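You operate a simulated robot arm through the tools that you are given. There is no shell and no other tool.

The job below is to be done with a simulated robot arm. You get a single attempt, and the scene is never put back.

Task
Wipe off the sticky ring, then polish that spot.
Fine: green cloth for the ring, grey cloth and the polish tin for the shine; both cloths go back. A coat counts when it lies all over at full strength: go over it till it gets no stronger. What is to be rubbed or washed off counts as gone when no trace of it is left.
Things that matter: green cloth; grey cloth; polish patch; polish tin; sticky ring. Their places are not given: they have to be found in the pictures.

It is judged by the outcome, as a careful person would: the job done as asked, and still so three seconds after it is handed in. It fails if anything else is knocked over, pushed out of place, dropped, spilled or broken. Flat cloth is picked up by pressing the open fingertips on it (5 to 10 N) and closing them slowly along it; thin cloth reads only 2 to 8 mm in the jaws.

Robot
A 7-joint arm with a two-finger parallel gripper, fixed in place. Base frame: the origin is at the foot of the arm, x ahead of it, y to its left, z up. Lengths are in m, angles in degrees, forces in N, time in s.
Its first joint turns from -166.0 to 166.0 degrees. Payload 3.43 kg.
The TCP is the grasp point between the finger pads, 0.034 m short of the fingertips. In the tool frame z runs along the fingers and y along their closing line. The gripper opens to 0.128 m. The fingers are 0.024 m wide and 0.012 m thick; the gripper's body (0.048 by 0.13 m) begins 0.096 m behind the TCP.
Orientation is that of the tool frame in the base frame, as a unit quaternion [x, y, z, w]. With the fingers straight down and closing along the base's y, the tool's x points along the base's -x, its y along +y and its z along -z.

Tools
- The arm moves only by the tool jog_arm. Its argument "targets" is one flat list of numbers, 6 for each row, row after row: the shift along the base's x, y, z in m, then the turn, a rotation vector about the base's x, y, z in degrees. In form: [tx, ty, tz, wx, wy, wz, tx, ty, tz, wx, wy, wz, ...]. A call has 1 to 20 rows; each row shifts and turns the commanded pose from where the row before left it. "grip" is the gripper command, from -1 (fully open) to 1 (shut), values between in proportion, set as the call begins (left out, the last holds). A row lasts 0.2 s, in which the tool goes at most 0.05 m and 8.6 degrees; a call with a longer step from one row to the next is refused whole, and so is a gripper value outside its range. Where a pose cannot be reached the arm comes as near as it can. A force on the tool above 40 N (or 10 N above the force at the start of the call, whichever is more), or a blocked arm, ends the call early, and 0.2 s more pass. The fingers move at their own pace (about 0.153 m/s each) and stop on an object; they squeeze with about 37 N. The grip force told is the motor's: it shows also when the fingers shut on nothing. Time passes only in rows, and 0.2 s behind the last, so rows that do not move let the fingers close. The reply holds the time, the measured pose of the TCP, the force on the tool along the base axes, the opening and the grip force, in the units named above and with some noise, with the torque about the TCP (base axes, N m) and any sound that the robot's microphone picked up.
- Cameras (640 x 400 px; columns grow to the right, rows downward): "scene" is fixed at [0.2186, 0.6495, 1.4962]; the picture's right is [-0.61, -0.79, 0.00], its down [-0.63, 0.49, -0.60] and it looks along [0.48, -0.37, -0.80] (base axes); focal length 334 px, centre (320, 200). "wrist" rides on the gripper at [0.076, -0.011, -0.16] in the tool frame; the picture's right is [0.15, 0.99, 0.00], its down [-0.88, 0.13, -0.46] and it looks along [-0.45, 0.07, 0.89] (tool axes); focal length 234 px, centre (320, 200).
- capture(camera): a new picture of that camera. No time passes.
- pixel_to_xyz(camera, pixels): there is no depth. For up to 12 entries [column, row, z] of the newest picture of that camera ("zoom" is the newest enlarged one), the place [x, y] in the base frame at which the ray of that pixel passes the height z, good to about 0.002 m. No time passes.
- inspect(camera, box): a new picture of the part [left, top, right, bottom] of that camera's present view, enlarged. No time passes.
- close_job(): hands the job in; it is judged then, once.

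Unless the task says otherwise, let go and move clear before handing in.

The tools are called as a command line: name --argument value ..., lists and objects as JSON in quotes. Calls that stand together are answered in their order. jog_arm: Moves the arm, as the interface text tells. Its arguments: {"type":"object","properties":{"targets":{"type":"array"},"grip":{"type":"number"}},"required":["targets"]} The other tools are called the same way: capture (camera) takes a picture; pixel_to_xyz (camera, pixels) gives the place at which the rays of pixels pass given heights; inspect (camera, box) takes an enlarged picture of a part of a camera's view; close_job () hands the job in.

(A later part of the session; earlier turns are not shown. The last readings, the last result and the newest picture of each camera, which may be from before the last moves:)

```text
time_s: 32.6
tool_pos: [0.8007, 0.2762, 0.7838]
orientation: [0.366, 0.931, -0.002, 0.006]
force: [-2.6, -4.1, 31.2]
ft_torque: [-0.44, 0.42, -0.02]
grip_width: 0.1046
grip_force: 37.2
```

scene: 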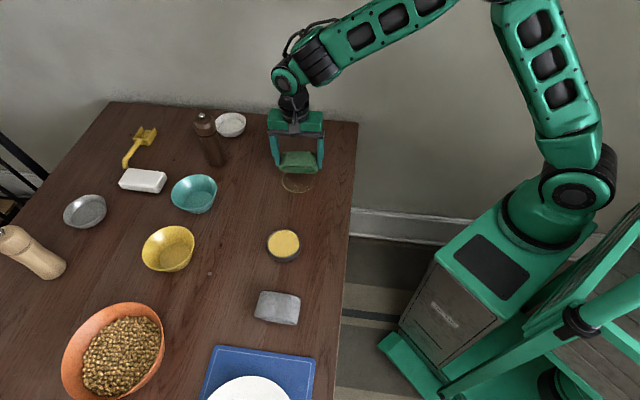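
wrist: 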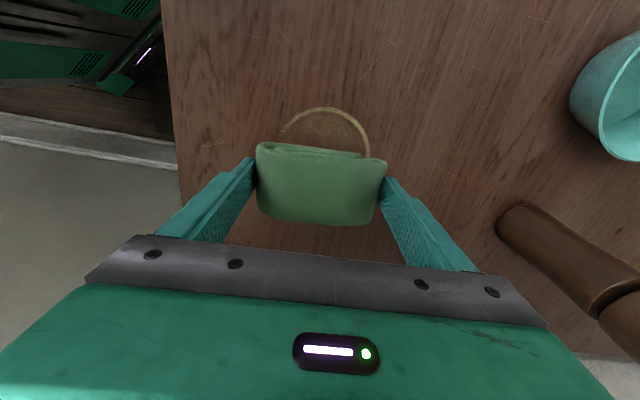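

Contact is stiff: about 10 N, then 31 N one millimetre lower. I'll back up 1 mm to about 10 N and make the first slow stroke across the ring and back.

jog_arm --targets '[0, 0, 0.001, 0, 0, 0, -0.0073, 0.0068, 0, 0, 0, 0, -0.0146, 0.0137, 0, 0, 0, 0, -0.0146, 0.0137, 0, 0, 0, 0, -0.0146, 0.0137, 0, 0, 0, 0, -0.0146, 0.0137, 0, 0, 0, 0, -0.0073, 0.0068, 0, 0, 0, 0]'

capture --camera "wrist"

inspect --camera "scene" --box '[230, 110, 360, 220]'

```text
time_s: 34.2
tool_pos: [0.7263, 0.3436, 0.7845]
orientation: [0.366, 0.931, -0.002, 0.006]
force: [7.4, -7.1, 26.4]
ft_torque: [-0.01, -0.54, -0.03]
grip_width: 0.105
grip_force: 37.0
```

```text
taken
```

wrist: 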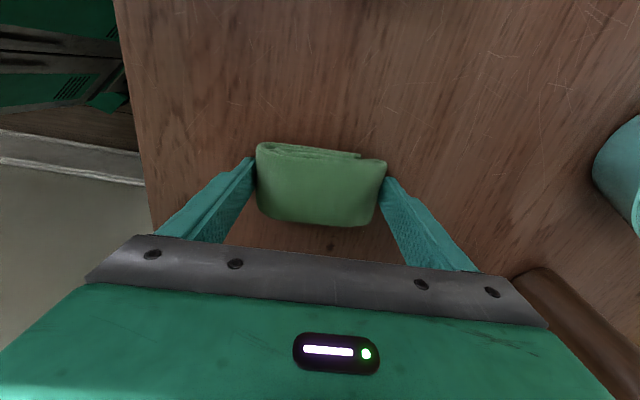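

```text
3.64 times, centred on (295, 165) of scene
```

zoom: 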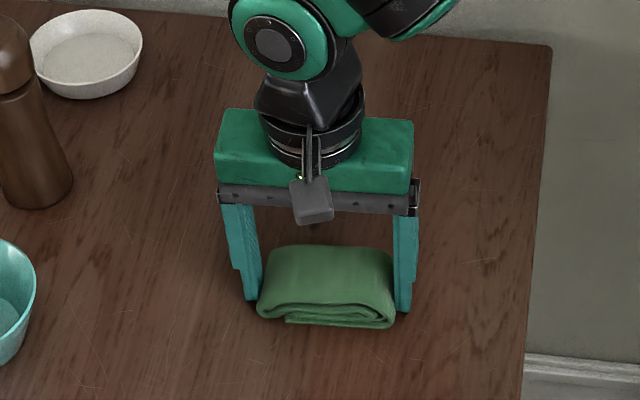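

The force rose to 26 N, so I'll ease up slightly; nothing of the ring shows outside the pad in the scene zoom. I'll continue with strokes offset 2 cm to either side to cover the ring's edges.

jog_arm --targets '[0, 0, 0.0008, 0, 0, 0, 0.0136, 0.0146, 0, 0, 0, 0, 0.0146, -0.0137, 0, 0, 0, 0, 0.0146, -0.0137, 0, 0, 0, 0, 0.0146, -0.0137, 0, 0, 0, 0, 0.0146, -0.0137, 0, 0, 0, 0, 0.0146, -0.0137, 0, 0, 0, 0, 0, 0, 0, 0, 0, 0]'

jog_arm --targets '[-0.0136, -0.0146, 0, 0, 0, 0, -0.0136, -0.0146, 0, 0, 0, 0, -0.0146, 0.0137, 0, 0, 0, 0, -0.0146, 0.0137, 0, 0, 0, 0, -0.0146, 0.0137, 0, 0, 0, 0, -0.0146, 0.0137, 0, 0, 0, 0, -0.0146, 0.0137, 0, 0, 0, 0, 0, 0, 0, 0, 0, 0]'

```text
time_s: 36.0
tool_pos: [0.8137, 0.2924, 0.7844]
orientation: [0.365, 0.931, -0.002, 0.006]
force: [-2.5, 1.6, 13.7]
ft_torque: [0.03, 0.15, 0.05]
grip_width: 0.1048
grip_force: 37.2
```

```text
time_s: 37.8
tool_pos: [0.7133, 0.3312, 0.7859]
orientation: [0.365, 0.931, -0.002, 0.004]
force: [-1.0, -0.2, 4.7]
ft_torque: [0.17, -0.17, -0.01]
grip_width: 0.1048
grip_force: 36.9
```

Forces were 14 N, then 5 N, so I'll press slightly more and repeat the strokes the other way through the centre. Then I'll lift and look.

jog_arm --targets '[0, 0, -0.0004, 0, 0, 0, 0.0146, -0.0137, 0, 0, 0, 0, 0.0146, -0.0137, 0, 0, 0, 0, 0.0146, -0.0137, 0, 0, 0, 0, 0.0146, -0.0137, 0, 0, 0, 0, 0.0146, -0.0137, 0, 0, 0, 0, 0.0136, 0.0146, 0, 0, 0, 0, -0.0146, 0.0137, 0, 0, 0, 0, -0.0146, 0.0137, 0, 0, 0, 0, -0.0146, 0.0137, 0, 0, 0, 0, -0.0146, 0.0137, 0, 0, 0, 0, -0.0146, 0.0137, 0, 0, 0, 0, 0, 0, 0, 0, 0, 0]'

jog_arm --targets '[0, 0, 0.02, 0, 0, 0, 0, 0, 0.03, 0, 0, 0, 0, 0, 0.02, 0, 0, 0, 0.0219, -0.0205, 0.01, 0, 0, 0, 0.0219, -0.0205, 0, 0, 0, 0, 0.0219, -0.0205, 0, 0, 0, 0, 0.0219, -0.0205, 0, 0, 0, 0, 0.0219, -0.0205, 0, 0, 0, 0, 0, 0, 0, 0, 0, 0]'

capture --camera "wrist"

inspect --camera "scene" --box '[230, 120, 370, 230]'

```text
time_s: 40.6
tool_pos: [0.7279, 0.3438, 0.7874]
orientation: [0.367, 0.93, -0.003, 0.005]
force: [-0.2, -0.3, -0.5]
ft_torque: [0.0, 0.03, -0.01]
grip_width: 0.1047
grip_force: 37.5
```

```text
time_s: 42.6
tool_pos: [0.84, 0.2416, 0.866]
orientation: [0.367, 0.93, -0.003, 0.005]
force: [-0.5, -0.6, 0.2]
ft_torque: [-0.02, 0.03, -0.02]
grip_width: 0.1047
grip_force: 37.1
```

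```text
taken
```

wrist: 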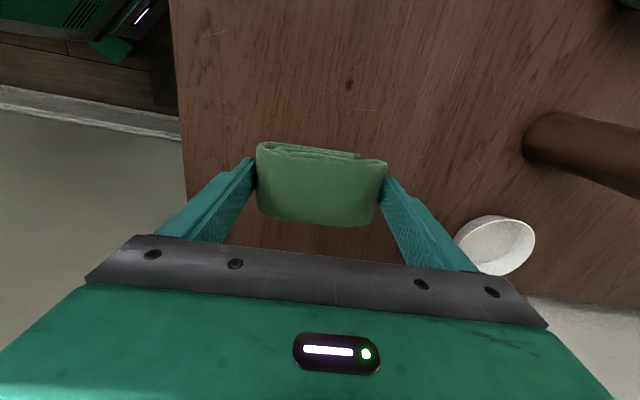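

```text
3.64 times, centred on (300, 175) of scene
```

zoom: 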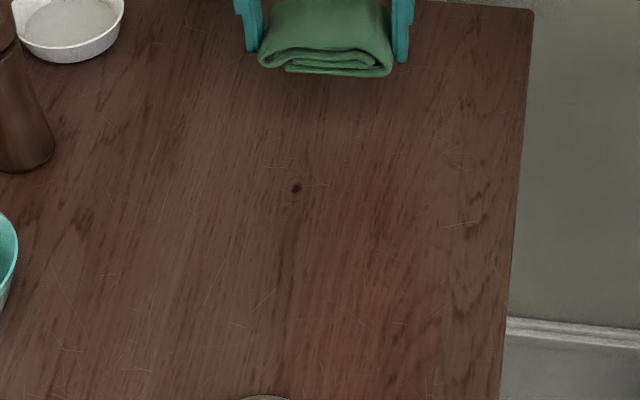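

The ring no longer shows: only the wood knot remains at zoom (295,188). I'll check both views more closely for faint traces.

inspect --camera "scene" --box '[270, 155, 330, 205]'

inspect --camera "wrist" --box '[270, 10, 430, 140]'

```text
8.00 times, centred on (300, 180) of scene
```

zoom: 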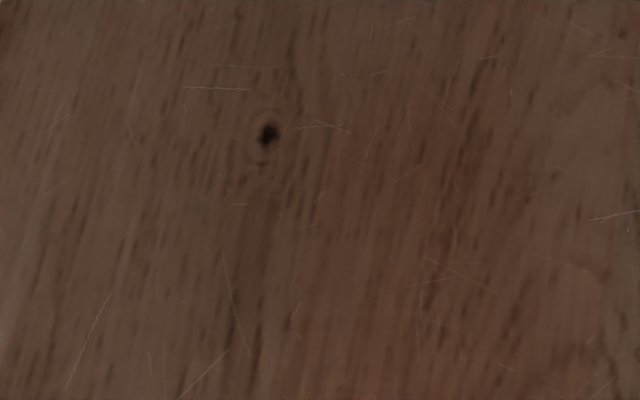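

```text
3.08 times, centred on (350, 75) of wrist
```

zoom: 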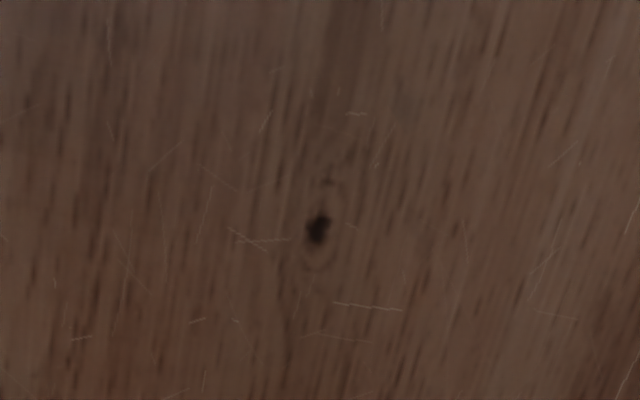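

Both close-ups show clean wood with no ring trace. As the last stroke ended with no contact force, I'll go back down for one more proper pass to be sure.

jog_arm --targets '[-0.0198, 0.0167, -0.02, 0, 0, 0, -0.0197, 0.0167, -0.02, 0, 0, 0, 0, 0, -0.02, 0, 0, 0, 0, 0, -0.017, 0, 0, 0, 0, 0, -0.003, 0, 0, 0, 0, 0, 0, 0, 0, 0]'

jog_arm --targets '[0, 0, -0.001, 0, 0, 0, 0, 0, 0, 0, 0, 0]'

```text
time_s: 44.0
tool_pos: [0.7973, 0.275, 0.7881]
orientation: [0.366, 0.931, -0.002, 0.005]
force: [-0.4, 0.4, 0.0]
ft_torque: [0.02, -0.02, 0.0]
grip_width: 0.1048
grip_force: 37.3
```

```text
time_s: 44.6
tool_pos: [0.7978, 0.2743, 0.7855]
orientation: [0.367, 0.93, -0.002, 0.006]
force: [-3.1, -3.5, 16.1]
ft_torque: [-0.3, 0.34, -0.01]
grip_width: 0.1051
grip_force: 37.4
```

There's 16 N of contact now. I'll run strokes forward at +1.5 cm, back at −1.5 cm, then forward through the centre.

jog_arm --targets '[0.0102, 0.011, 0, 0, 0, 0, -0.0146, 0.0137, 0, 0, 0, 0, -0.0146, 0.0137, 0, 0, 0, 0, -0.0146, 0.0137, 0, 0, 0, 0, -0.0146, 0.0137, 0, 0, 0, 0, -0.0146, 0.0137, 0, 0, 0, 0]'

jog_arm --targets '[-0.0204, -0.022, 0, 0, 0, 0, 0.0146, -0.0137, 0, 0, 0, 0, 0.0146, -0.0137, 0, 0, 0, 0, 0.0146, -0.0137, 0, 0, 0, 0, 0.0146, -0.0137, 0, 0, 0, 0, 0.0146, -0.0137, 0, 0, 0, 0]'

jog_arm --targets '[0.0102, 0.011, 0, 0, 0, 0, -0.0146, 0.0137, 0, 0, 0, 0, -0.0146, 0.0137, 0, 0, 0, 0, -0.0146, 0.0137, 0, 0, 0, 0, -0.0146, 0.0137, 0, 0, 0, 0, -0.0146, 0.0137, 0, 0, 0, 0]'

```text
time_s: 46.0
tool_pos: [0.7369, 0.3546, 0.7844]
orientation: [0.367, 0.93, -0.002, 0.007]
force: [9.9, -7.0, 32.8]
ft_torque: [-0.6, 0.15, 0.19]
grip_width: 0.1048
grip_force: 37.2
```

```text
time_s: 47.4
tool_pos: [0.7897, 0.2648, 0.7847]
orientation: [0.366, 0.931, -0.002, 0.006]
force: [-7.4, 7.7, 28.1]
ft_torque: [0.39, 0.18, -0.1]
grip_width: 0.1048
grip_force: 36.5
```

```text
time_s: 48.8
tool_pos: [0.7236, 0.3439, 0.7845]
orientation: [0.365, 0.931, -0.003, 0.004]
force: [-0.7, 1.0, 4.6]
ft_torque: [0.06, -0.12, 0.07]
grip_width: 0.1048
grip_force: 37.5
```

The extra pass is done with good contact. I'll lift, check the spot, and carry the green cloth back above its first place (0.872,0.169).

jog_arm --targets '[0, 0, 0.02, 0, 0, 0, 0, 0, 0.03, 0, 0, 0, 0.0148, -0.0175, 0.005, 0, 0, 0, 0.0148, -0.0175, 0, 0, 0, 0, 0.0148, -0.0175, 0, 0, 0, 0, 0.0148, -0.0175, 0, 0, 0, 0, 0.0148, -0.0175, 0, 0, 0, 0, 0.0148, -0.0175, 0, 0, 0, 0, 0.0148, -0.0175, 0, 0, 0, 0, 0.0148, -0.0175, 0, 0, 0, 0, 0.0148, -0.0175, 0, 0, 0, 0, 0.0148, -0.0175, 0, 0, 0, 0, 0, 0, 0, 0, 0, 0, 0, 0, 0, 0, 0, 0]'

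inspect --camera "scene" --box '[250, 70, 380, 210]'

```text
time_s: 51.8
tool_pos: [0.8745, 0.1702, 0.8388]
orientation: [0.366, 0.93, -0.004, 0.005]
force: [0.2, 0.2, -0.5]
ft_torque: [0.01, 0.02, 0.01]
grip_width: 0.1049
grip_force: 36.7
```

```text
2.86 times, centred on (315, 140) of scene
```

zoom: 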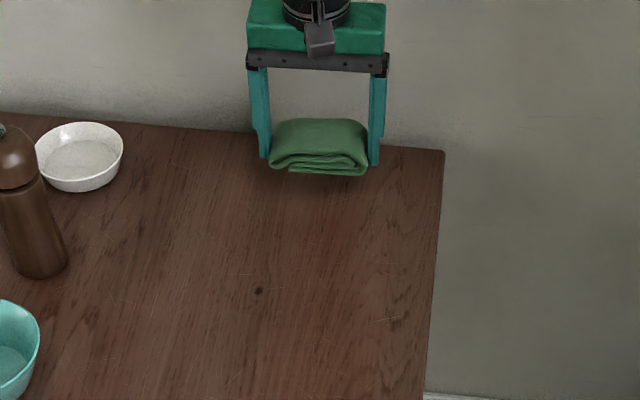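

The spot is clean and the cloth is over its first place. I'll trim the position by (−2.5,−1.4) mm and lower to just above the table.

jog_arm --targets '[-0.0025, -0.0014, -0.015, 0, 0, 0, 0, 0, -0.015, 0, 0, 0, 0, 0, -0.015, 0, 0, 0, 0, 0, -0.005, 0, 0, 0, 0, 0, 0, 0, 0, 0]'

jog_arm --targets '[0, 0, -0.0015, 0, 0, 0, 0, 0, 0, 0, 0, 0]'

jog_arm --targets '[0, 0, -0.001, 0, 0, 0, 0, 0, 0, 0, 0, 0]'

```text
time_s: 53.0
tool_pos: [0.8705, 0.1692, 0.7889]
orientation: [0.367, 0.93, -0.003, 0.006]
force: [-0.2, -0.5, 0.1]
ft_torque: [-0.01, 0.0, 0.0]
grip_width: 0.105
grip_force: 37.5
```

```text
time_s: 53.6
tool_pos: [0.8715, 0.1683, 0.7874]
orientation: [0.367, 0.93, -0.003, 0.005]
force: [0.4, -0.4, -0.6]
ft_torque: [0.01, 0.01, -0.02]
grip_width: 0.105
grip_force: 37.0
```

```text
time_s: 54.2
tool_pos: [0.8703, 0.1675, 0.787]
orientation: [0.366, 0.93, -0.003, 0.006]
force: [-1.2, 0.7, -0.6]
ft_torque: [-0.01, 0.0, 0.04]
grip_width: 0.1048
grip_force: 37.3
```

jog_arm --targets '[0, 0, -0.001, 0, 0, 0, 0, 0, 0, 0, 0, 0]'

```text
time_s: 54.8
tool_pos: [0.8696, 0.1682, 0.7858]
orientation: [0.366, 0.93, -0.002, 0.005]
force: [0.2, 0.3, -0.8]
ft_torque: [0.0, -0.01, -0.05]
grip_width: 0.1046
grip_force: 37.1
```

There's still no contact force at 0.7858. I'll take one more small step down with a 1 mm nudge in x.

jog_arm --targets '[0.001, 0.0005, -0.0007, 0, 0, 0, 0, 0, 0, 0, 0, 0]'

```text
time_s: 55.4
tool_pos: [0.8712, 0.1685, 0.7857]
orientation: [0.366, 0.93, -0.003, 0.006]
force: [-0.5, 0.0, -0.3]
ft_torque: [0.02, -0.04, -0.01]
grip_width: 0.1047
grip_force: 36.9
```

Still within about a millimetre of touching. I'll take one more small step, then open the jaws gently.

jog_arm --targets '[0, 0, -0.0007, 0, 0, 0, 0, 0, 0, 0, 0, 0]'

jog_arm --targets '[0, 0, 0, 0, 0, 0, 0, 0, 0, 0, 0, 0]' --grip -0.72

jog_arm --targets '[0, 0, 0, 0, 0, 0, 0, 0, 0, 0, 0, 0]' --grip -1

jog_arm --targets '[0, 0, 0.02, 0, 0, 0, 0, 0, 0.03, 0, 0, 0, 0, 0, 0.03, 0, 0, 0, 0, 0, 0.03, 0, 0, 0, 0, 0, 0, 0, 0, 0]'

capture --camera "scene"

inspect --camera "scene" --box '[240, 100, 370, 210]'

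```text
time_s: 56.0
tool_pos: [0.8713, 0.1685, 0.7854]
orientation: [0.366, 0.931, -0.003, 0.006]
force: [0.4, 0.1, 0.4]
ft_torque: [-0.02, 0.0, -0.02]
grip_width: 0.1049
grip_force: 37.4
```

```text
time_s: 56.6
tool_pos: [0.871, 0.1675, 0.7844]
orientation: [0.366, 0.931, -0.003, 0.005]
force: [-0.1, -0.2, -0.9]
ft_torque: [0.02, 0.0, 0.01]
grip_width: 0.1103
grip_force: 0.1
```

```text
time_s: 57.2
tool_pos: [0.8719, 0.1676, 0.7857]
orientation: [0.366, 0.93, -0.004, 0.005]
force: [0.0, -0.2, 0.2]
ft_torque: [0.01, 0.0, 0.03]
grip_width: 0.128
grip_force: 0.0
```

```text
time_s: 58.4
tool_pos: [0.8744, 0.1672, 0.8943]
orientation: [0.367, 0.93, -0.003, 0.005]
force: [-0.2, 0.5, 0.3]
ft_torque: [-0.02, -0.01, 0.01]
grip_width: 0.1279
grip_force: 0.0
```

```text
taken
```

scene: 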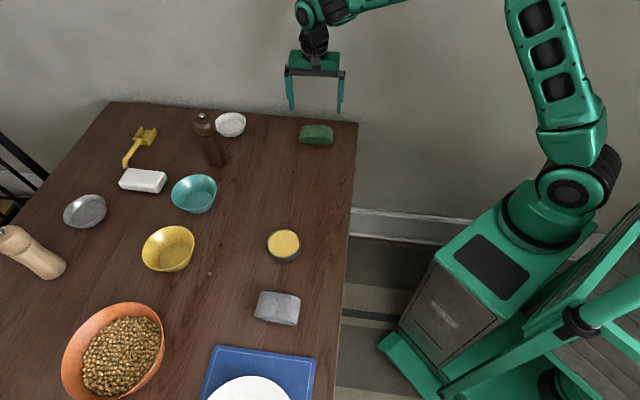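

```text
3.64 times, centred on (305, 155) of scene
```

zoom: 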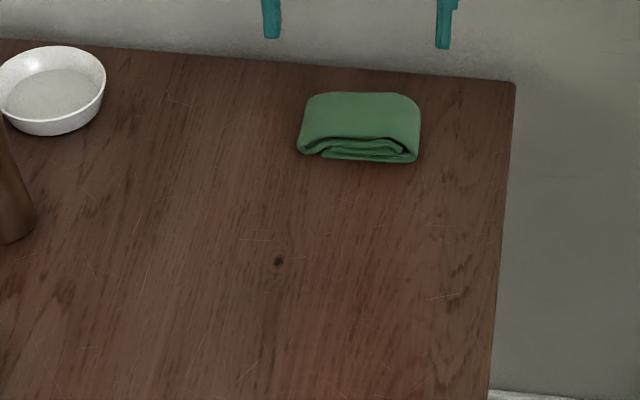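

The green cloth is back within a few mm of its first place and the spot is clean. Next I'll measure the grey cloth and the tin in an enlarged scene view.

inspect --camera "scene" --box '[230, 220, 340, 340]'

pixel_to_xyz --camera "zoom" --pixels '[[245, 240, 0.788], [370, 262, 0.788], [357, 318, 0.788], [222, 305, 0.788], [218, 322, 0.76], [355, 348, 0.755], [316, 78, 0.775], [260, 78, 0.775], [373, 82, 0.775], [316, 30, 0.775], [316, 125, 0.775]]'

```text
3.33 times, centred on (285, 280) of scene
```

zoom: 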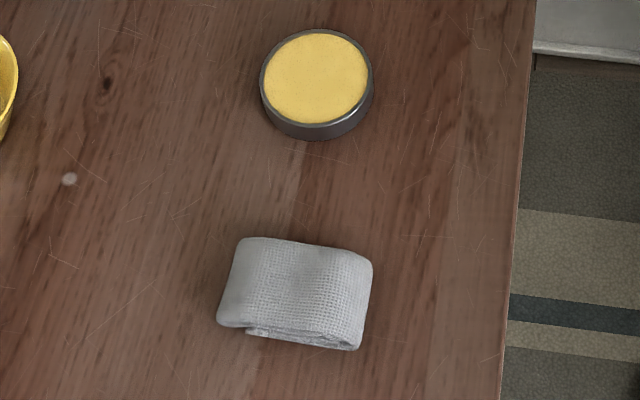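

```text
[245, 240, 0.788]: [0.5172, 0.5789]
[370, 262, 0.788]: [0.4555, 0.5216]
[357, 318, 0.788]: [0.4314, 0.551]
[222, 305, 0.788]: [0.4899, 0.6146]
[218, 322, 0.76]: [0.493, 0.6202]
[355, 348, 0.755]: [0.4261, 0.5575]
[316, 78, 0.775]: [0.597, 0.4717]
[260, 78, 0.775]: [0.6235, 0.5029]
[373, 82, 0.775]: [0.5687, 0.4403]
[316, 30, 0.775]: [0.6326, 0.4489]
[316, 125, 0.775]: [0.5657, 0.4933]
```

The grey pad is centred near (0.474,0.567), aligned about 45° like the green one; the tin is centred near (0.597,0.472), about 82 mm across. I'll travel at safe height to above the grey cloth, keeping the same jaw direction.

jog_arm --targets '[-0.0286, 0.0285, 0.002, 0, 0, 0, -0.0286, 0.0285, 0.002, 0, 0, 0, -0.0286, 0.0285, 0.002, 0, 0, 0, -0.0286, 0.0285, 0, 0, 0, 0, -0.0286, 0.0285, 0, 0, 0, 0, -0.0286, 0.0285, 0, 0, 0, 0, -0.0286, 0.0285, 0, 0, 0, 0, -0.0286, 0.0285, 0, 0, 0, 0, -0.0286, 0.0285, 0, 0, 0, 0, -0.0286, 0.0285, 0, 0, 0, 0, -0.0286, 0.0285, 0, 0, 0, 0, -0.0286, 0.0285, 0, 0, 0, 0, -0.0286, 0.0285, 0, 0, 0, 0, -0.0286, 0.0285, 0, 0, 0, 0, 0, 0, 0, 0, 0, 0, 0, 0, 0, 0, 0, 0]' --grip -1

capture --camera "wrist"

capture --camera "scene"

```text
time_s: 61.8
tool_pos: [0.4707, 0.5686, 0.9023]
orientation: [0.366, 0.931, -0.002, 0.005]
force: [-0.3, 0.8, 0.0]
ft_torque: [0.01, 0.03, -0.01]
grip_width: 0.1279
grip_force: 0.1
```

```text
taken
```

wrist: 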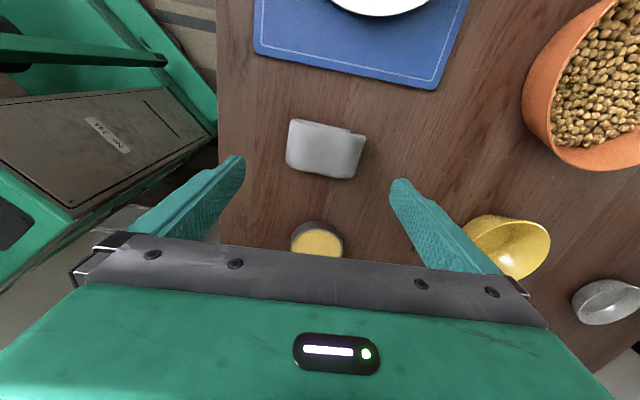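

```text
taken
```

scene: 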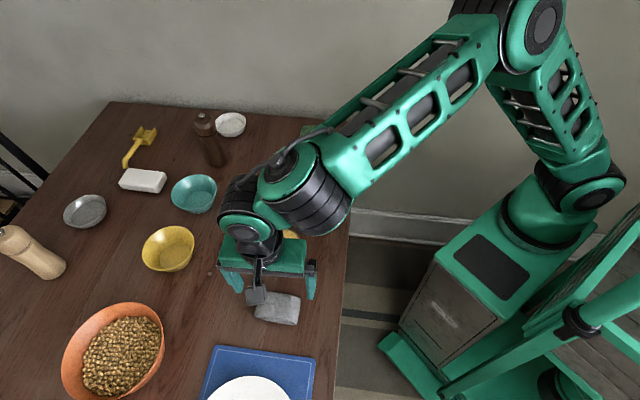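

The grey pad is at (325,150) in the wrist view, roughly between the fingers, with the board and bowls clear. I'll zoom in and measure it.

inspect --camera "wrist" --box '[265, 95, 395, 200]'

pixel_to_xyz --camera "wrist" --pixels '[[291, 119, 0.788], [366, 132, 0.788], [357, 178, 0.788], [287, 165, 0.788], [286, 150, 0.77], [364, 155, 0.77], [287, 165, 0.77], [357, 178, 0.77], [318, 240, 0.775]]'

```text
3.81 times, centred on (330, 148) of wrist
```

zoom: 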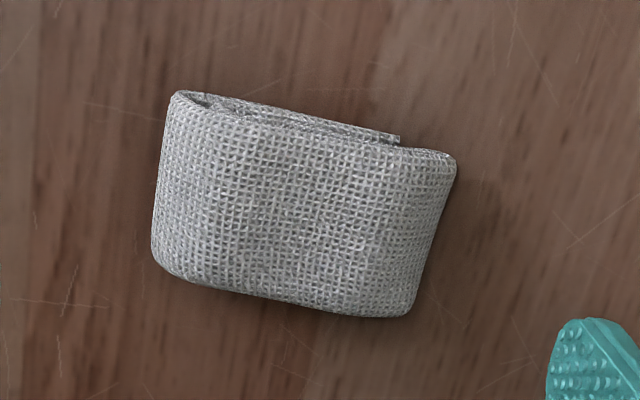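

```text
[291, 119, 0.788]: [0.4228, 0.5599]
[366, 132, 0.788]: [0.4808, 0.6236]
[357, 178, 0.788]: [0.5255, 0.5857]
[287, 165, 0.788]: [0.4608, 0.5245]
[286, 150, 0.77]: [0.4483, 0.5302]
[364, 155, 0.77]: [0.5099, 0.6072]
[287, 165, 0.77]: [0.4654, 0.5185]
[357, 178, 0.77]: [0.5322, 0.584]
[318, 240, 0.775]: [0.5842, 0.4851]
```

The grey pad centres near (0.473,0.570) and is turned about 4° clockwise from the tool. I'll trim that and lower to an intermediate height to check the clearance.

jog_arm --targets '[0.0023, 0.0014, -0.02, 0, 0, -2, 0, 0, -0.02, 0, 0, -2, 0, 0, -0.012, 0, 0, 0, 0, 0, 0, 0, 0, 0, 0, 0, 0, 0, 0, 0]'

capture --camera "wrist"

inspect --camera "wrist" --box '[200, 100, 440, 250]'

inspect --camera "scene" --box '[210, 230, 340, 350]'

```text
time_s: 63.0
tool_pos: [0.4722, 0.5681, 0.8504]
orientation: [0.398, 0.917, -0.002, 0.005]
force: [0.3, -0.3, -0.1]
ft_torque: [-0.02, -0.01, 0.0]
grip_width: 0.128
grip_force: 0.0
```

```text
taken
```

wrist: 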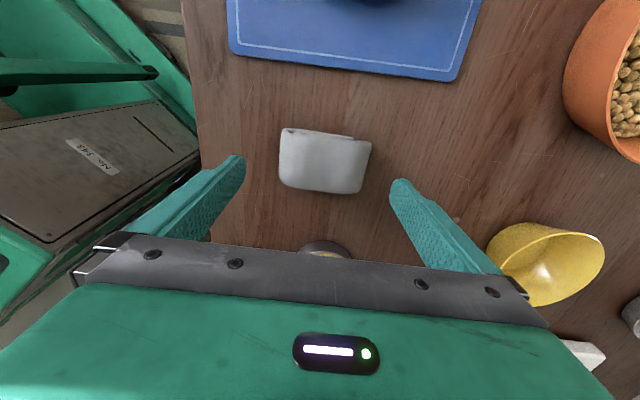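

```text
2.67 times, centred on (320, 175) of wrist
```

zoom: 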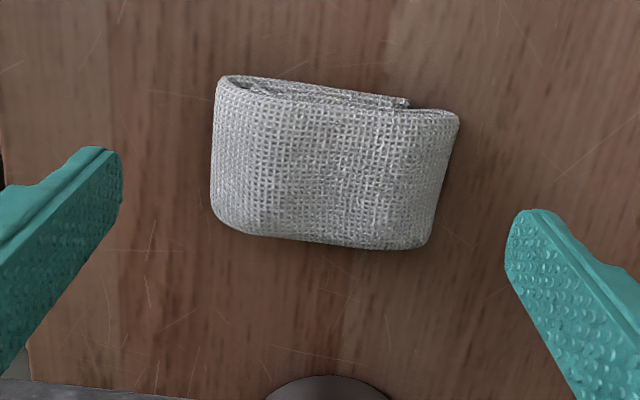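

```text
3.33 times, centred on (275, 290) of scene
```

zoom: 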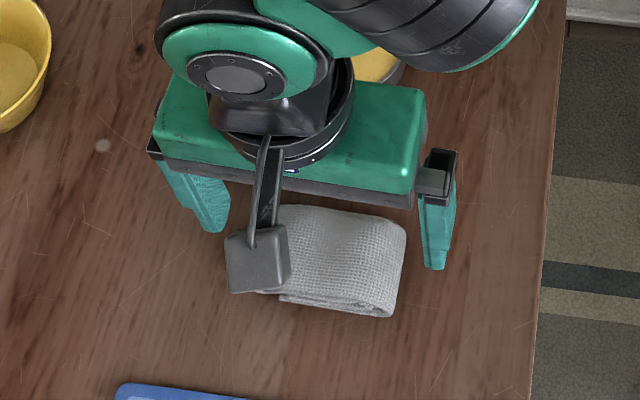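

The grey pad sits between the fingers just as the green one did, with about 1.5° of turn left. I'll trim it, lower to the same grasp height (0.7855) and close.

jog_arm --targets '[0.001, 0.001, -0.02, 0, 0, -1.5, 0, 0, -0.02, 0, 0, 0, 0, 0, -0.015, 0, 0, 0, 0, 0, -0.0085, 0, 0, 0, 0, 0, 0, 0, 0, 0, 0, 0, 0, 0, 0, 0]'

jog_arm --targets '[0, 0, 0, 0, 0, 0]'

```text
time_s: 64.4
tool_pos: [0.4735, 0.5708, 0.7848]
orientation: [0.41, 0.912, -0.003, 0.006]
force: [-0.5, -0.3, -0.8]
ft_torque: [-0.02, 0.02, -0.01]
grip_width: 0.128
grip_force: 0.1
```

```text
time_s: 64.8
tool_pos: [0.4737, 0.5706, 0.785]
orientation: [0.41, 0.912, -0.002, 0.005]
force: [0.1, 0.3, 0.0]
ft_torque: [-0.03, 0.02, 0.05]
grip_width: 0.1282
grip_force: 0.0
```

There's no contact at TCP z 0.785. I'll raise 3 mm so more pad shows below the fingertips for dabbing in the tin, then close in steps.

jog_arm --targets '[0, 0, 0.003, 0, 0, 0, 0, 0, 0, 0, 0, 0]'

jog_arm --targets '[0, 0, 0, 0, 0, 0, 0, 0, 0, 0, 0, 0, 0, 0, 0, 0, 0, 0]' --grip -0.4

jog_arm --targets '[0, 0, 0, 0, 0, 0, 0, 0, 0, 0, 0, 0, 0, 0, 0, 0, 0, 0]' --grip 0.0

jog_arm --targets '[0, 0, 0.002, 0, 0, 0, 0, 0, 0.002, 0, 0, 0]'

jog_arm --targets '[0, 0, 0.003, 0, 0, 0, 0, 0, 0.003, 0, 0, 0]'

inspect --camera "wrist" --box '[200, 100, 440, 250]'

inspect --camera "scene" --box '[210, 230, 340, 350]'

```text
time_s: 65.4
tool_pos: [0.4743, 0.5706, 0.7874]
orientation: [0.411, 0.912, -0.003, 0.006]
force: [0.0, 0.9, -1.0]
ft_torque: [0.01, 0.04, 0.04]
grip_width: 0.1279
grip_force: 0.1
```

```text
time_s: 66.2
tool_pos: [0.4748, 0.5703, 0.788]
orientation: [0.411, 0.912, -0.003, 0.005]
force: [0.0, -0.3, 2.4]
ft_torque: [-0.02, 0.0, 0.03]
grip_width: 0.0948
grip_force: 37.1
```

```text
time_s: 67.0
tool_pos: [0.4745, 0.5695, 0.7878]
orientation: [0.41, 0.912, -0.002, 0.005]
force: [0.8, 0.4, 3.0]
ft_torque: [0.03, -0.05, 0.05]
grip_width: 0.0951
grip_force: 36.9
```

```text
time_s: 67.6
tool_pos: [0.4738, 0.5687, 0.7913]
orientation: [0.411, 0.912, -0.004, 0.005]
force: [0.1, 0.3, -0.5]
ft_torque: [-0.03, 0.01, 0.0]
grip_width: 0.0949
grip_force: 37.2
```

```text
time_s: 68.2
tool_pos: [0.4754, 0.5685, 0.7987]
orientation: [0.41, 0.912, -0.003, 0.006]
force: [0.1, -0.7, -0.2]
ft_torque: [-0.01, 0.02, -0.02]
grip_width: 0.0948
grip_force: 36.5
```

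```text
2.67 times, centred on (320, 175) of wrist
```

zoom: 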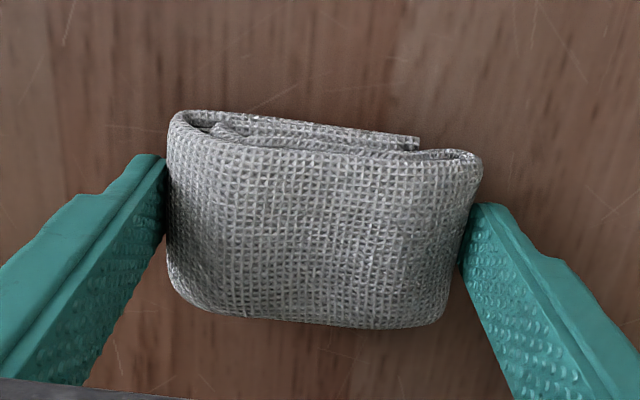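

```text
3.33 times, centred on (275, 290) of scene
```

zoom: 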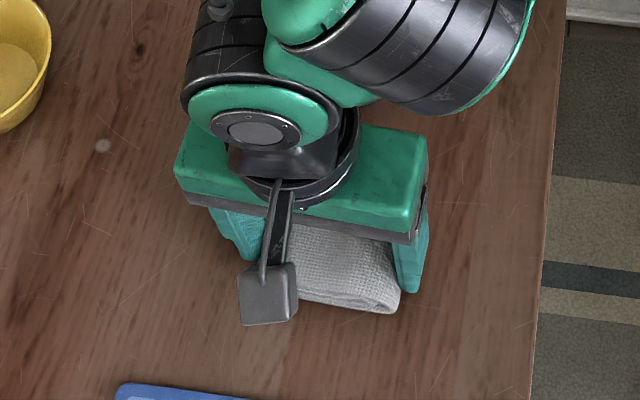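

The grey pad is held at 95 mm and has lifted clear; its return pose is TCP (0.4745,0.570,0.788). I'll raise it and carry it above the tin at about (0.598,0.471).

jog_arm --targets '[0, 0, 0.02, 0, 0, 0, 0, 0, 0.02, 0, 0, 0, 0, 0, 0.02, 0, 0, 0, 0.0154, -0.01225, 0, 0, 0, 0, 0.0154, -0.01225, 0, 0, 0, 0, 0.0154, -0.01225, 0, 0, 0, 0, 0.0154, -0.01225, 0, 0, 0, 0, 0.0154, -0.01225, 0, 0, 0, 0, 0.0154, -0.01225, 0, 0, 0, 0, 0.0154, -0.01225, 0, 0, 0, 0, 0.0154, -0.01225, 0, 0, 0, 0, 0, 0, 0, 0, 0, 0, 0, 0, 0, 0, 0, 0]'

capture --camera "wrist"

capture --camera "scene"

```text
time_s: 71.0
tool_pos: [0.5987, 0.471, 0.859]
orientation: [0.41, 0.912, -0.002, 0.006]
force: [0.3, 0.6, -1.1]
ft_torque: [0.02, 0.02, 0.03]
grip_width: 0.0951
grip_force: 36.8
```

```text
taken
```

wrist: 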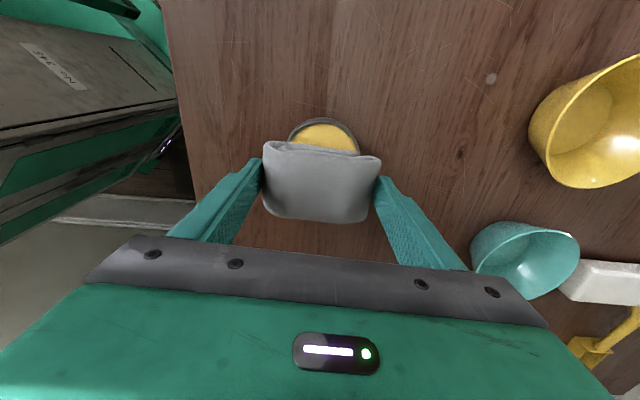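

```text
taken
```

scene: 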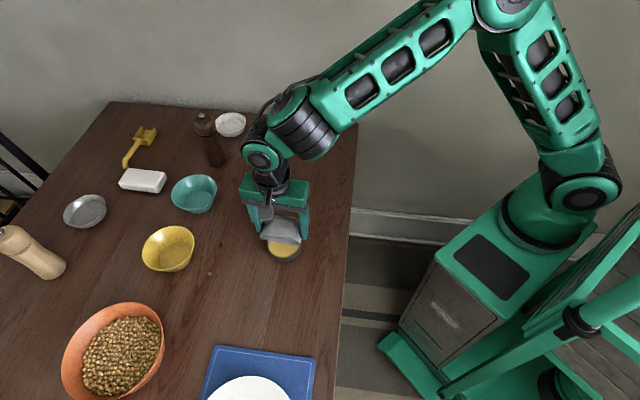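

The pad hovers over the tin, with the tin's near arc visible at (325,118) in the wrist view. I'll check the tin's centre from that arc.

pixel_to_xyz --camera "wrist" --pixels '[[324, 118, 0.774], [298, 127, 0.774], [289, 140, 0.774], [350, 129, 0.774], [360, 147, 0.774]]'

inspect --camera "wrist" --box '[240, 100, 400, 230]'

inspect --camera "scene" --box '[230, 190, 340, 290]'

```text
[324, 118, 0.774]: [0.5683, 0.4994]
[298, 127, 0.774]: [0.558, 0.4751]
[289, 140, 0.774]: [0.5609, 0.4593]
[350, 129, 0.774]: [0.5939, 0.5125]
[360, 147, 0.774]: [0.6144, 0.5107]
```

```text
3.08 times, centred on (320, 165) of wrist
```

zoom: 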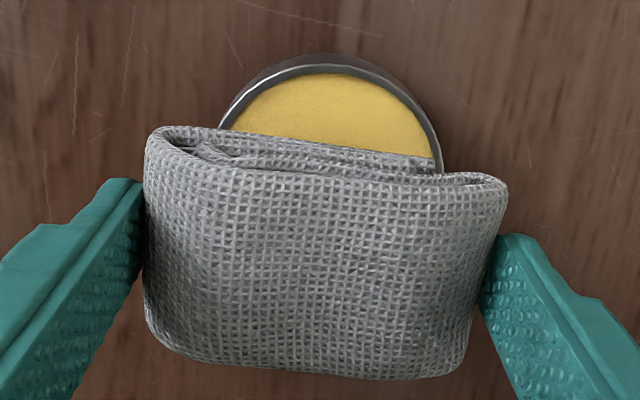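

```text
4.00 times, centred on (285, 240) of scene
```

zoom: 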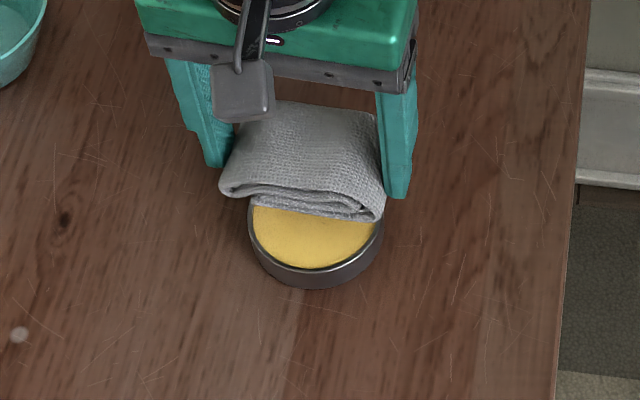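

The arc fits a tin centre at (0.599,0.4715), right under the TCP. I'll lower toward its top in careful steps.

jog_arm --targets '[0, 0, -0.015, 0, 0, 0, 0, 0, -0.015, 0, 0, 0, 0, 0, -0.008, 0, 0, 0, 0, 0, 0, 0, 0, 0]'

jog_arm --targets '[0, 0, -0.002, 0, 0, 0, 0, 0, 0, 0, 0, 0]'

jog_arm --targets '[0, 0, -0.0015, 0, 0, 0, 0, 0, 0, 0, 0, 0]'

jog_arm --targets '[0, 0, -0.0015, 0, 0, 0, 0, 0, 0, 0, 0, 0]'

inspect --camera "scene" --box '[230, 190, 340, 290]'

```text
time_s: 72.0
tool_pos: [0.5969, 0.4713, 0.821]
orientation: [0.41, 0.912, -0.003, 0.006]
force: [-0.1, 0.1, -0.8]
ft_torque: [0.0, 0.01, 0.04]
grip_width: 0.0949
grip_force: 37.3
```

```text
time_s: 72.6
tool_pos: [0.5965, 0.4716, 0.8189]
orientation: [0.411, 0.912, -0.003, 0.006]
force: [0.8, -0.3, -1.2]
ft_torque: [-0.01, 0.02, 0.01]
grip_width: 0.0948
grip_force: 36.8
```

```text
time_s: 73.2
tool_pos: [0.5972, 0.4713, 0.8177]
orientation: [0.411, 0.912, -0.003, 0.006]
force: [-0.4, 0.7, -0.9]
ft_torque: [-0.02, 0.0, 0.02]
grip_width: 0.0947
grip_force: 36.9
```

```text
time_s: 73.8
tool_pos: [0.598, 0.4721, 0.8161]
orientation: [0.41, 0.912, -0.002, 0.005]
force: [-0.2, 0.3, -0.5]
ft_torque: [0.01, 0.01, -0.02]
grip_width: 0.0948
grip_force: 36.8
```

```text
4.00 times, centred on (285, 240) of scene
```

zoom: 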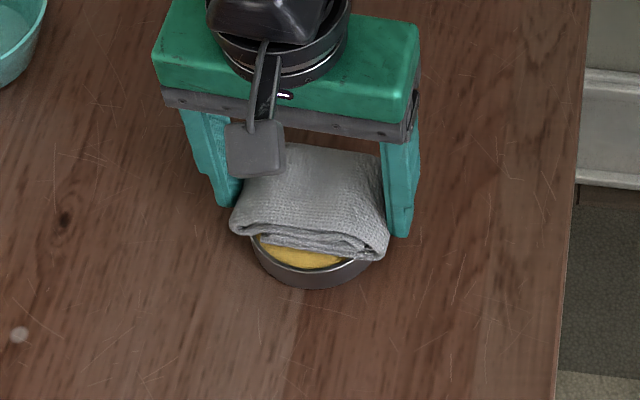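

No contact yet at 0.816, and the pad is just above the rim in the zoom. I'll continue in 1.5 mm steps.

jog_arm --targets '[0, 0, -0.0015, 0, 0, 0, 0, 0, 0, 0, 0, 0]'

jog_arm --targets '[0, 0, -0.001, 0, 0, 0, 0, 0, 0, 0, 0, 0]'

jog_arm --targets '[0, 0, -0.001, 0, 0, 0, 0, 0, 0, 0, 0, 0]'

```text
time_s: 74.4
tool_pos: [0.5986, 0.4718, 0.8142]
orientation: [0.411, 0.912, -0.002, 0.006]
force: [-0.1, 0.4, -0.2]
ft_torque: [0.01, -0.01, -0.01]
grip_width: 0.0949
grip_force: 36.6
```

```text
time_s: 75.0
tool_pos: [0.5964, 0.4728, 0.8121]
orientation: [0.411, 0.912, -0.003, 0.006]
force: [-0.2, -0.1, -0.6]
ft_torque: [-0.01, 0.01, 0.01]
grip_width: 0.0947
grip_force: 36.7
```

```text
time_s: 75.6
tool_pos: [0.5964, 0.473, 0.812]
orientation: [0.411, 0.912, -0.002, 0.006]
force: [-0.7, -0.1, -0.3]
ft_torque: [0.03, -0.05, 0.02]
grip_width: 0.0948
grip_force: 36.9
```

jog_arm --targets '[0, 0, -0.001, 0, 0, 0, 0, 0, 0, 0, 0, 0]'

jog_arm --targets '[0, 0, -0.001, 0, 0, 0, 0, 0, 0, 0, 0, 0]'

inspect --camera "scene" --box '[230, 190, 340, 290]'

```text
time_s: 76.2
tool_pos: [0.5971, 0.4736, 0.8101]
orientation: [0.411, 0.912, -0.003, 0.005]
force: [0.0, 0.3, -0.2]
ft_torque: [-0.01, 0.01, -0.02]
grip_width: 0.0949
grip_force: 37.5
```

```text
time_s: 76.8
tool_pos: [0.5976, 0.4717, 0.8108]
orientation: [0.412, 0.911, -0.003, 0.005]
force: [-1.2, -0.7, 6.3]
ft_torque: [-0.01, -0.03, -0.02]
grip_width: 0.095
grip_force: 37.8
```

```text
4.00 times, centred on (285, 240) of scene
```

zoom: 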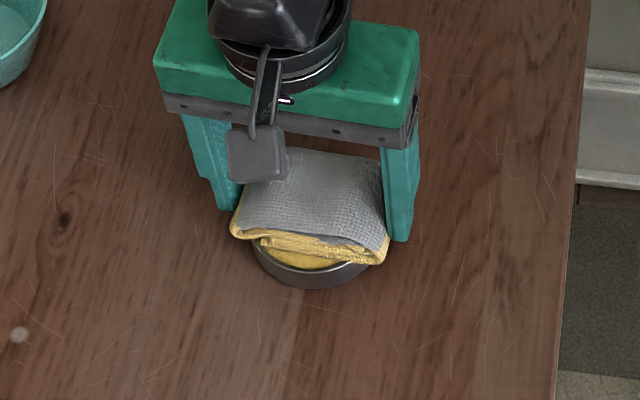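

The pad's lower edge has turned yellow with 6.3 N of contact, so it has picked up polish. I'll hold a moment, lift straight up and move over the cleaned spot.

jog_arm --targets '[0, 0, 0, 0, 0, 0, 0, 0, 0, 0, 0, 0, 0, 0, 0.005, 0, 0, 0, 0, 0, 0.015, 0, 0, 0, 0, 0, 0.02, 0, 0, 0, 0, 0, 0.01, 0, 0, 0, 0, 0, 0, 0, 0, 0]'

inspect --camera "scene" --box '[230, 190, 340, 290]'

inspect --camera "wrist" --box '[240, 100, 400, 230]'

```text
time_s: 78.4
tool_pos: [0.5989, 0.4711, 0.8597]
orientation: [0.411, 0.912, -0.004, 0.005]
force: [0.3, -0.2, -0.8]
ft_torque: [0.01, 0.03, -0.04]
grip_width: 0.0947
grip_force: 37.2
```

```text
4.00 times, centred on (285, 240) of scene
```

zoom: 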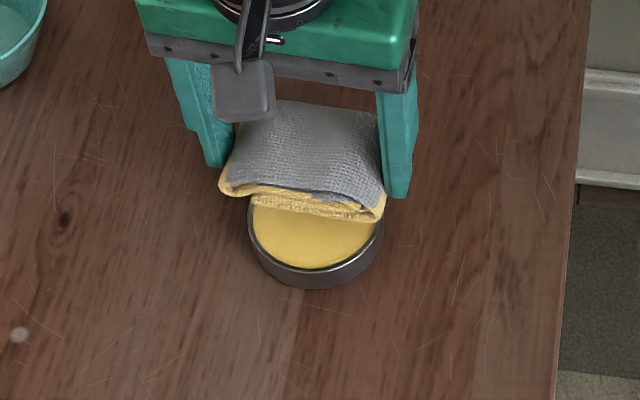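

```text
3.08 times, centred on (320, 165) of wrist
```

zoom: 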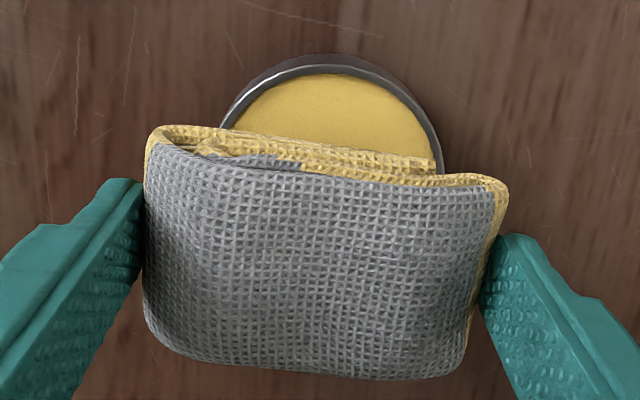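

The underside is yellow all along and the tin hasn't moved. I'll carry the pad to the start of a stroke at about (0.787,0.283) beside the spot's centre (0.764,0.309), and lower to near the table.

jog_arm --targets '[0.0188, -0.0188, 0, 0, 0, 0, 0.0188, -0.0188, 0, 0, 0, 0, 0.0188, -0.0188, 0, 0, 0, 0, 0.0188, -0.0188, 0, 0, 0, 0, 0.0188, -0.0188, 0, 0, 0, 0, 0.0188, -0.0188, 0, 0, 0, 0, 0.0188, -0.0188, 0, 0, 0, 0, 0.0188, -0.0188, 0, 0, 0, 0, 0.0188, -0.0188, 0, 0, 0, 0, 0.0188, -0.0188, 0, 0, 0, 0, 0, 0, -0.02, 0, 0, 0, 0, 0, -0.02, 0, 0, 0, 0, 0, -0.02, 0, 0, 0, 0, 0, -0.007, 0, 0, 0, 0, 0, 0, 0, 0, 0, 0, 0, 0, 0, 0, 0]'

jog_arm --targets '[0, 0, -0.002, 0, 0, 0, 0, 0, 0, 0, 0, 0]'

jog_arm --targets '[0, 0, -0.001, 0, 0, 0, 0, 0, 0, 0, 0, 0]'

jog_arm --targets '[0, 0, -0.001, 0, 0, 0, 0, 0, 0, 0, 0, 0]'

```text
time_s: 81.8
tool_pos: [0.7869, 0.2818, 0.7932]
orientation: [0.411, 0.912, -0.003, 0.005]
force: [0.3, -0.2, -0.4]
ft_torque: [0.03, 0.0, -0.03]
grip_width: 0.0949
grip_force: 37.3
```

```text
time_s: 82.4
tool_pos: [0.7857, 0.2826, 0.7898]
orientation: [0.41, 0.912, -0.004, 0.006]
force: [0.4, 1.0, 0.0]
ft_torque: [-0.03, -0.01, 0.0]
grip_width: 0.095
grip_force: 37.0
```

```text
time_s: 83.0
tool_pos: [0.7846, 0.2839, 0.789]
orientation: [0.41, 0.912, -0.003, 0.005]
force: [-0.7, -0.8, -0.6]
ft_torque: [-0.03, 0.01, 0.0]
grip_width: 0.095
grip_force: 36.6
```

```text
time_s: 83.6
tool_pos: [0.7847, 0.2838, 0.7896]
orientation: [0.41, 0.912, -0.003, 0.006]
force: [-0.4, 0.5, -0.7]
ft_torque: [-0.01, 0.01, -0.01]
grip_width: 0.0948
grip_force: 37.4
```

jog_arm --targets '[0, 0, -0.001, 0, 0, 0, 0, 0, 0, 0, 0, 0]'

jog_arm --targets '[0, 0, -0.0007, 0, 0, 0, 0, 0, 0, 0, 0, 0]'

```text
time_s: 84.2
tool_pos: [0.7848, 0.2834, 0.7872]
orientation: [0.411, 0.912, -0.002, 0.005]
force: [-0.3, -1.2, 2.5]
ft_torque: [0.01, -0.02, 0.01]
grip_width: 0.0949
grip_force: 36.6
```

```text
time_s: 84.8
tool_pos: [0.7848, 0.2843, 0.7887]
orientation: [0.41, 0.912, -0.003, 0.005]
force: [-3.3, -4.7, 17.6]
ft_torque: [-0.25, 0.26, -0.01]
grip_width: 0.0947
grip_force: 37.3
```

There's 17.6 N of contact. I'll make the first polishing stroke across the spot, then look.

jog_arm --targets '[0, 0, 0.0003, 0, 0, 0, -0.0093, 0.0105, 0, 0, 0, 0, -0.0093, 0.0105, 0, 0, 0, 0, -0.0093, 0.0105, 0, 0, 0, 0, -0.0093, 0.0105, 0, 0, 0, 0, -0.0093, 0.0105, 0, 0, 0, 0, 0, 0, 0, 0, 0, 0]'

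jog_arm --targets '[0.0105, 0.0093, 0, 0, 0, 0, 0.0093, -0.0105, 0, 0, 0, 0, 0.0093, -0.0105, 0, 0, 0, 0, 0.0093, -0.0105, 0, 0, 0, 0, 0.0093, -0.0105, 0, 0, 0, 0, 0.0093, -0.0105, 0, 0, 0, 0]'

jog_arm --targets '[-0.0105, -0.0093, 0, 0, 0, 0, -0.0105, -0.0093, 0, 0, 0, 0, -0.0093, 0.0105, 0, 0, 0, 0, -0.0093, 0.0105, 0, 0, 0, 0, -0.0093, 0.0105, 0, 0, 0, 0, -0.0093, 0.0105, 0, 0, 0, 0, -0.0093, 0.0105, 0, 0, 0, 0]'

capture --camera "wrist"

inspect --camera "scene" --box '[230, 110, 360, 220]'

```text
time_s: 86.4
tool_pos: [0.7393, 0.3362, 0.788]
orientation: [0.41, 0.912, -0.003, 0.005]
force: [3.6, -4.7, 19.1]
ft_torque: [-0.02, -0.29, -0.04]
grip_width: 0.0948
grip_force: 37.1
```

```text
time_s: 87.8
tool_pos: [0.7956, 0.2941, 0.7879]
orientation: [0.411, 0.912, -0.002, 0.005]
force: [-4.7, 6.4, 21.7]
ft_torque: [0.35, 0.22, -0.11]
grip_width: 0.095
grip_force: 36.9
```

```text
time_s: 89.4
tool_pos: [0.728, 0.3284, 0.7892]
orientation: [0.41, 0.912, -0.003, 0.004]
force: [-0.7, -0.7, 2.8]
ft_torque: [0.04, -0.09, 0.02]
grip_width: 0.0949
grip_force: 36.8
```

```text
taken
```

wrist: 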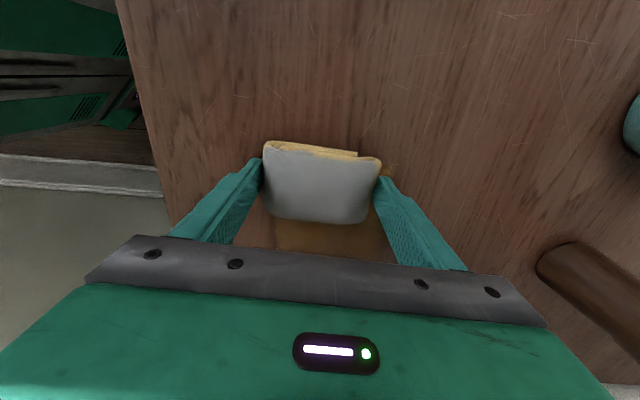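

```text
3.64 times, centred on (295, 165) of scene
```

zoom: 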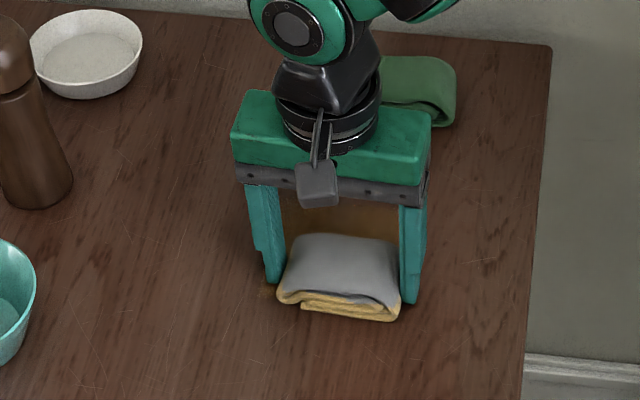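

An amber sheen is showing on the wood behind the pad. I'll lift and pull back to see the coat's extent and strength.

jog_arm --targets '[0, 0, 0.02, 0, 0, 0, 0, 0, 0.03, 0, 0, 0, 0, 0, 0.02, 0, 0, 0, 0.02, -0.0225, 0, 0, 0, 0, 0.02, -0.0225, 0, 0, 0, 0, 0.02, -0.0225, 0, 0, 0, 0, 0.02, -0.0225, 0, 0, 0, 0, 0.02, -0.0225, 0, 0, 0, 0, 0, 0, 0, 0, 0, 0]'

capture --camera "wrist"

inspect --camera "scene" --box '[260, 145, 340, 215]'

```text
time_s: 91.4
tool_pos: [0.828, 0.2151, 0.8559]
orientation: [0.41, 0.912, -0.004, 0.005]
force: [0.2, -0.2, -0.6]
ft_torque: [0.0, 0.0, 0.03]
grip_width: 0.0949
grip_force: 36.4
```

```text
taken
```

wrist: 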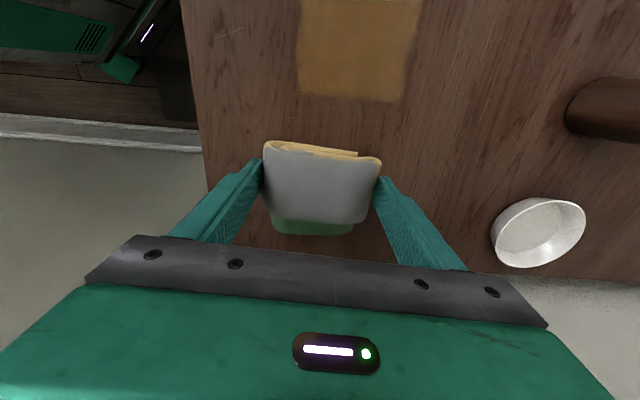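

```text
5.71 times, centred on (300, 180) of scene
```

zoom: 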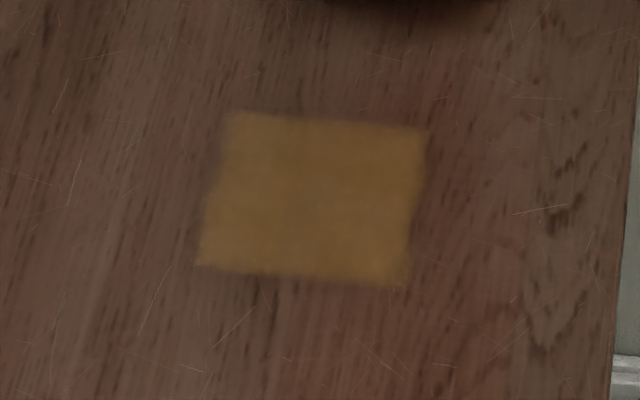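

The coat shows as an amber rectangle with zoom corners near (230,112), (425,130), (405,285) and (197,265). I'll compare its extent with my swept area.

pixel_to_xyz --camera "zoom" --pixels '[[230, 112, 0.749], [425, 130, 0.749], [405, 287, 0.749], [197, 266, 0.749], [312, 200, 0.749]]'

inspect --camera "wrist" --box '[260, 0, 450, 120]'

```text
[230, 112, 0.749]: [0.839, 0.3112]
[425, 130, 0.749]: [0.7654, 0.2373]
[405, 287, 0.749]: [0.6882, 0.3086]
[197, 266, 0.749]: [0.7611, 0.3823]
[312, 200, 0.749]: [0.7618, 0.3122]
```

```text
3.33 times, centred on (355, 60) of wrist
```

zoom: 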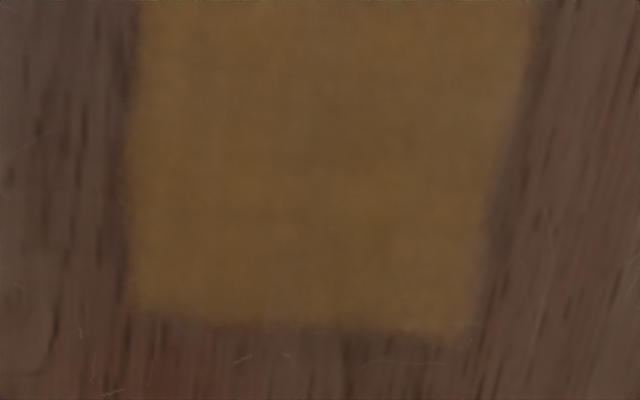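

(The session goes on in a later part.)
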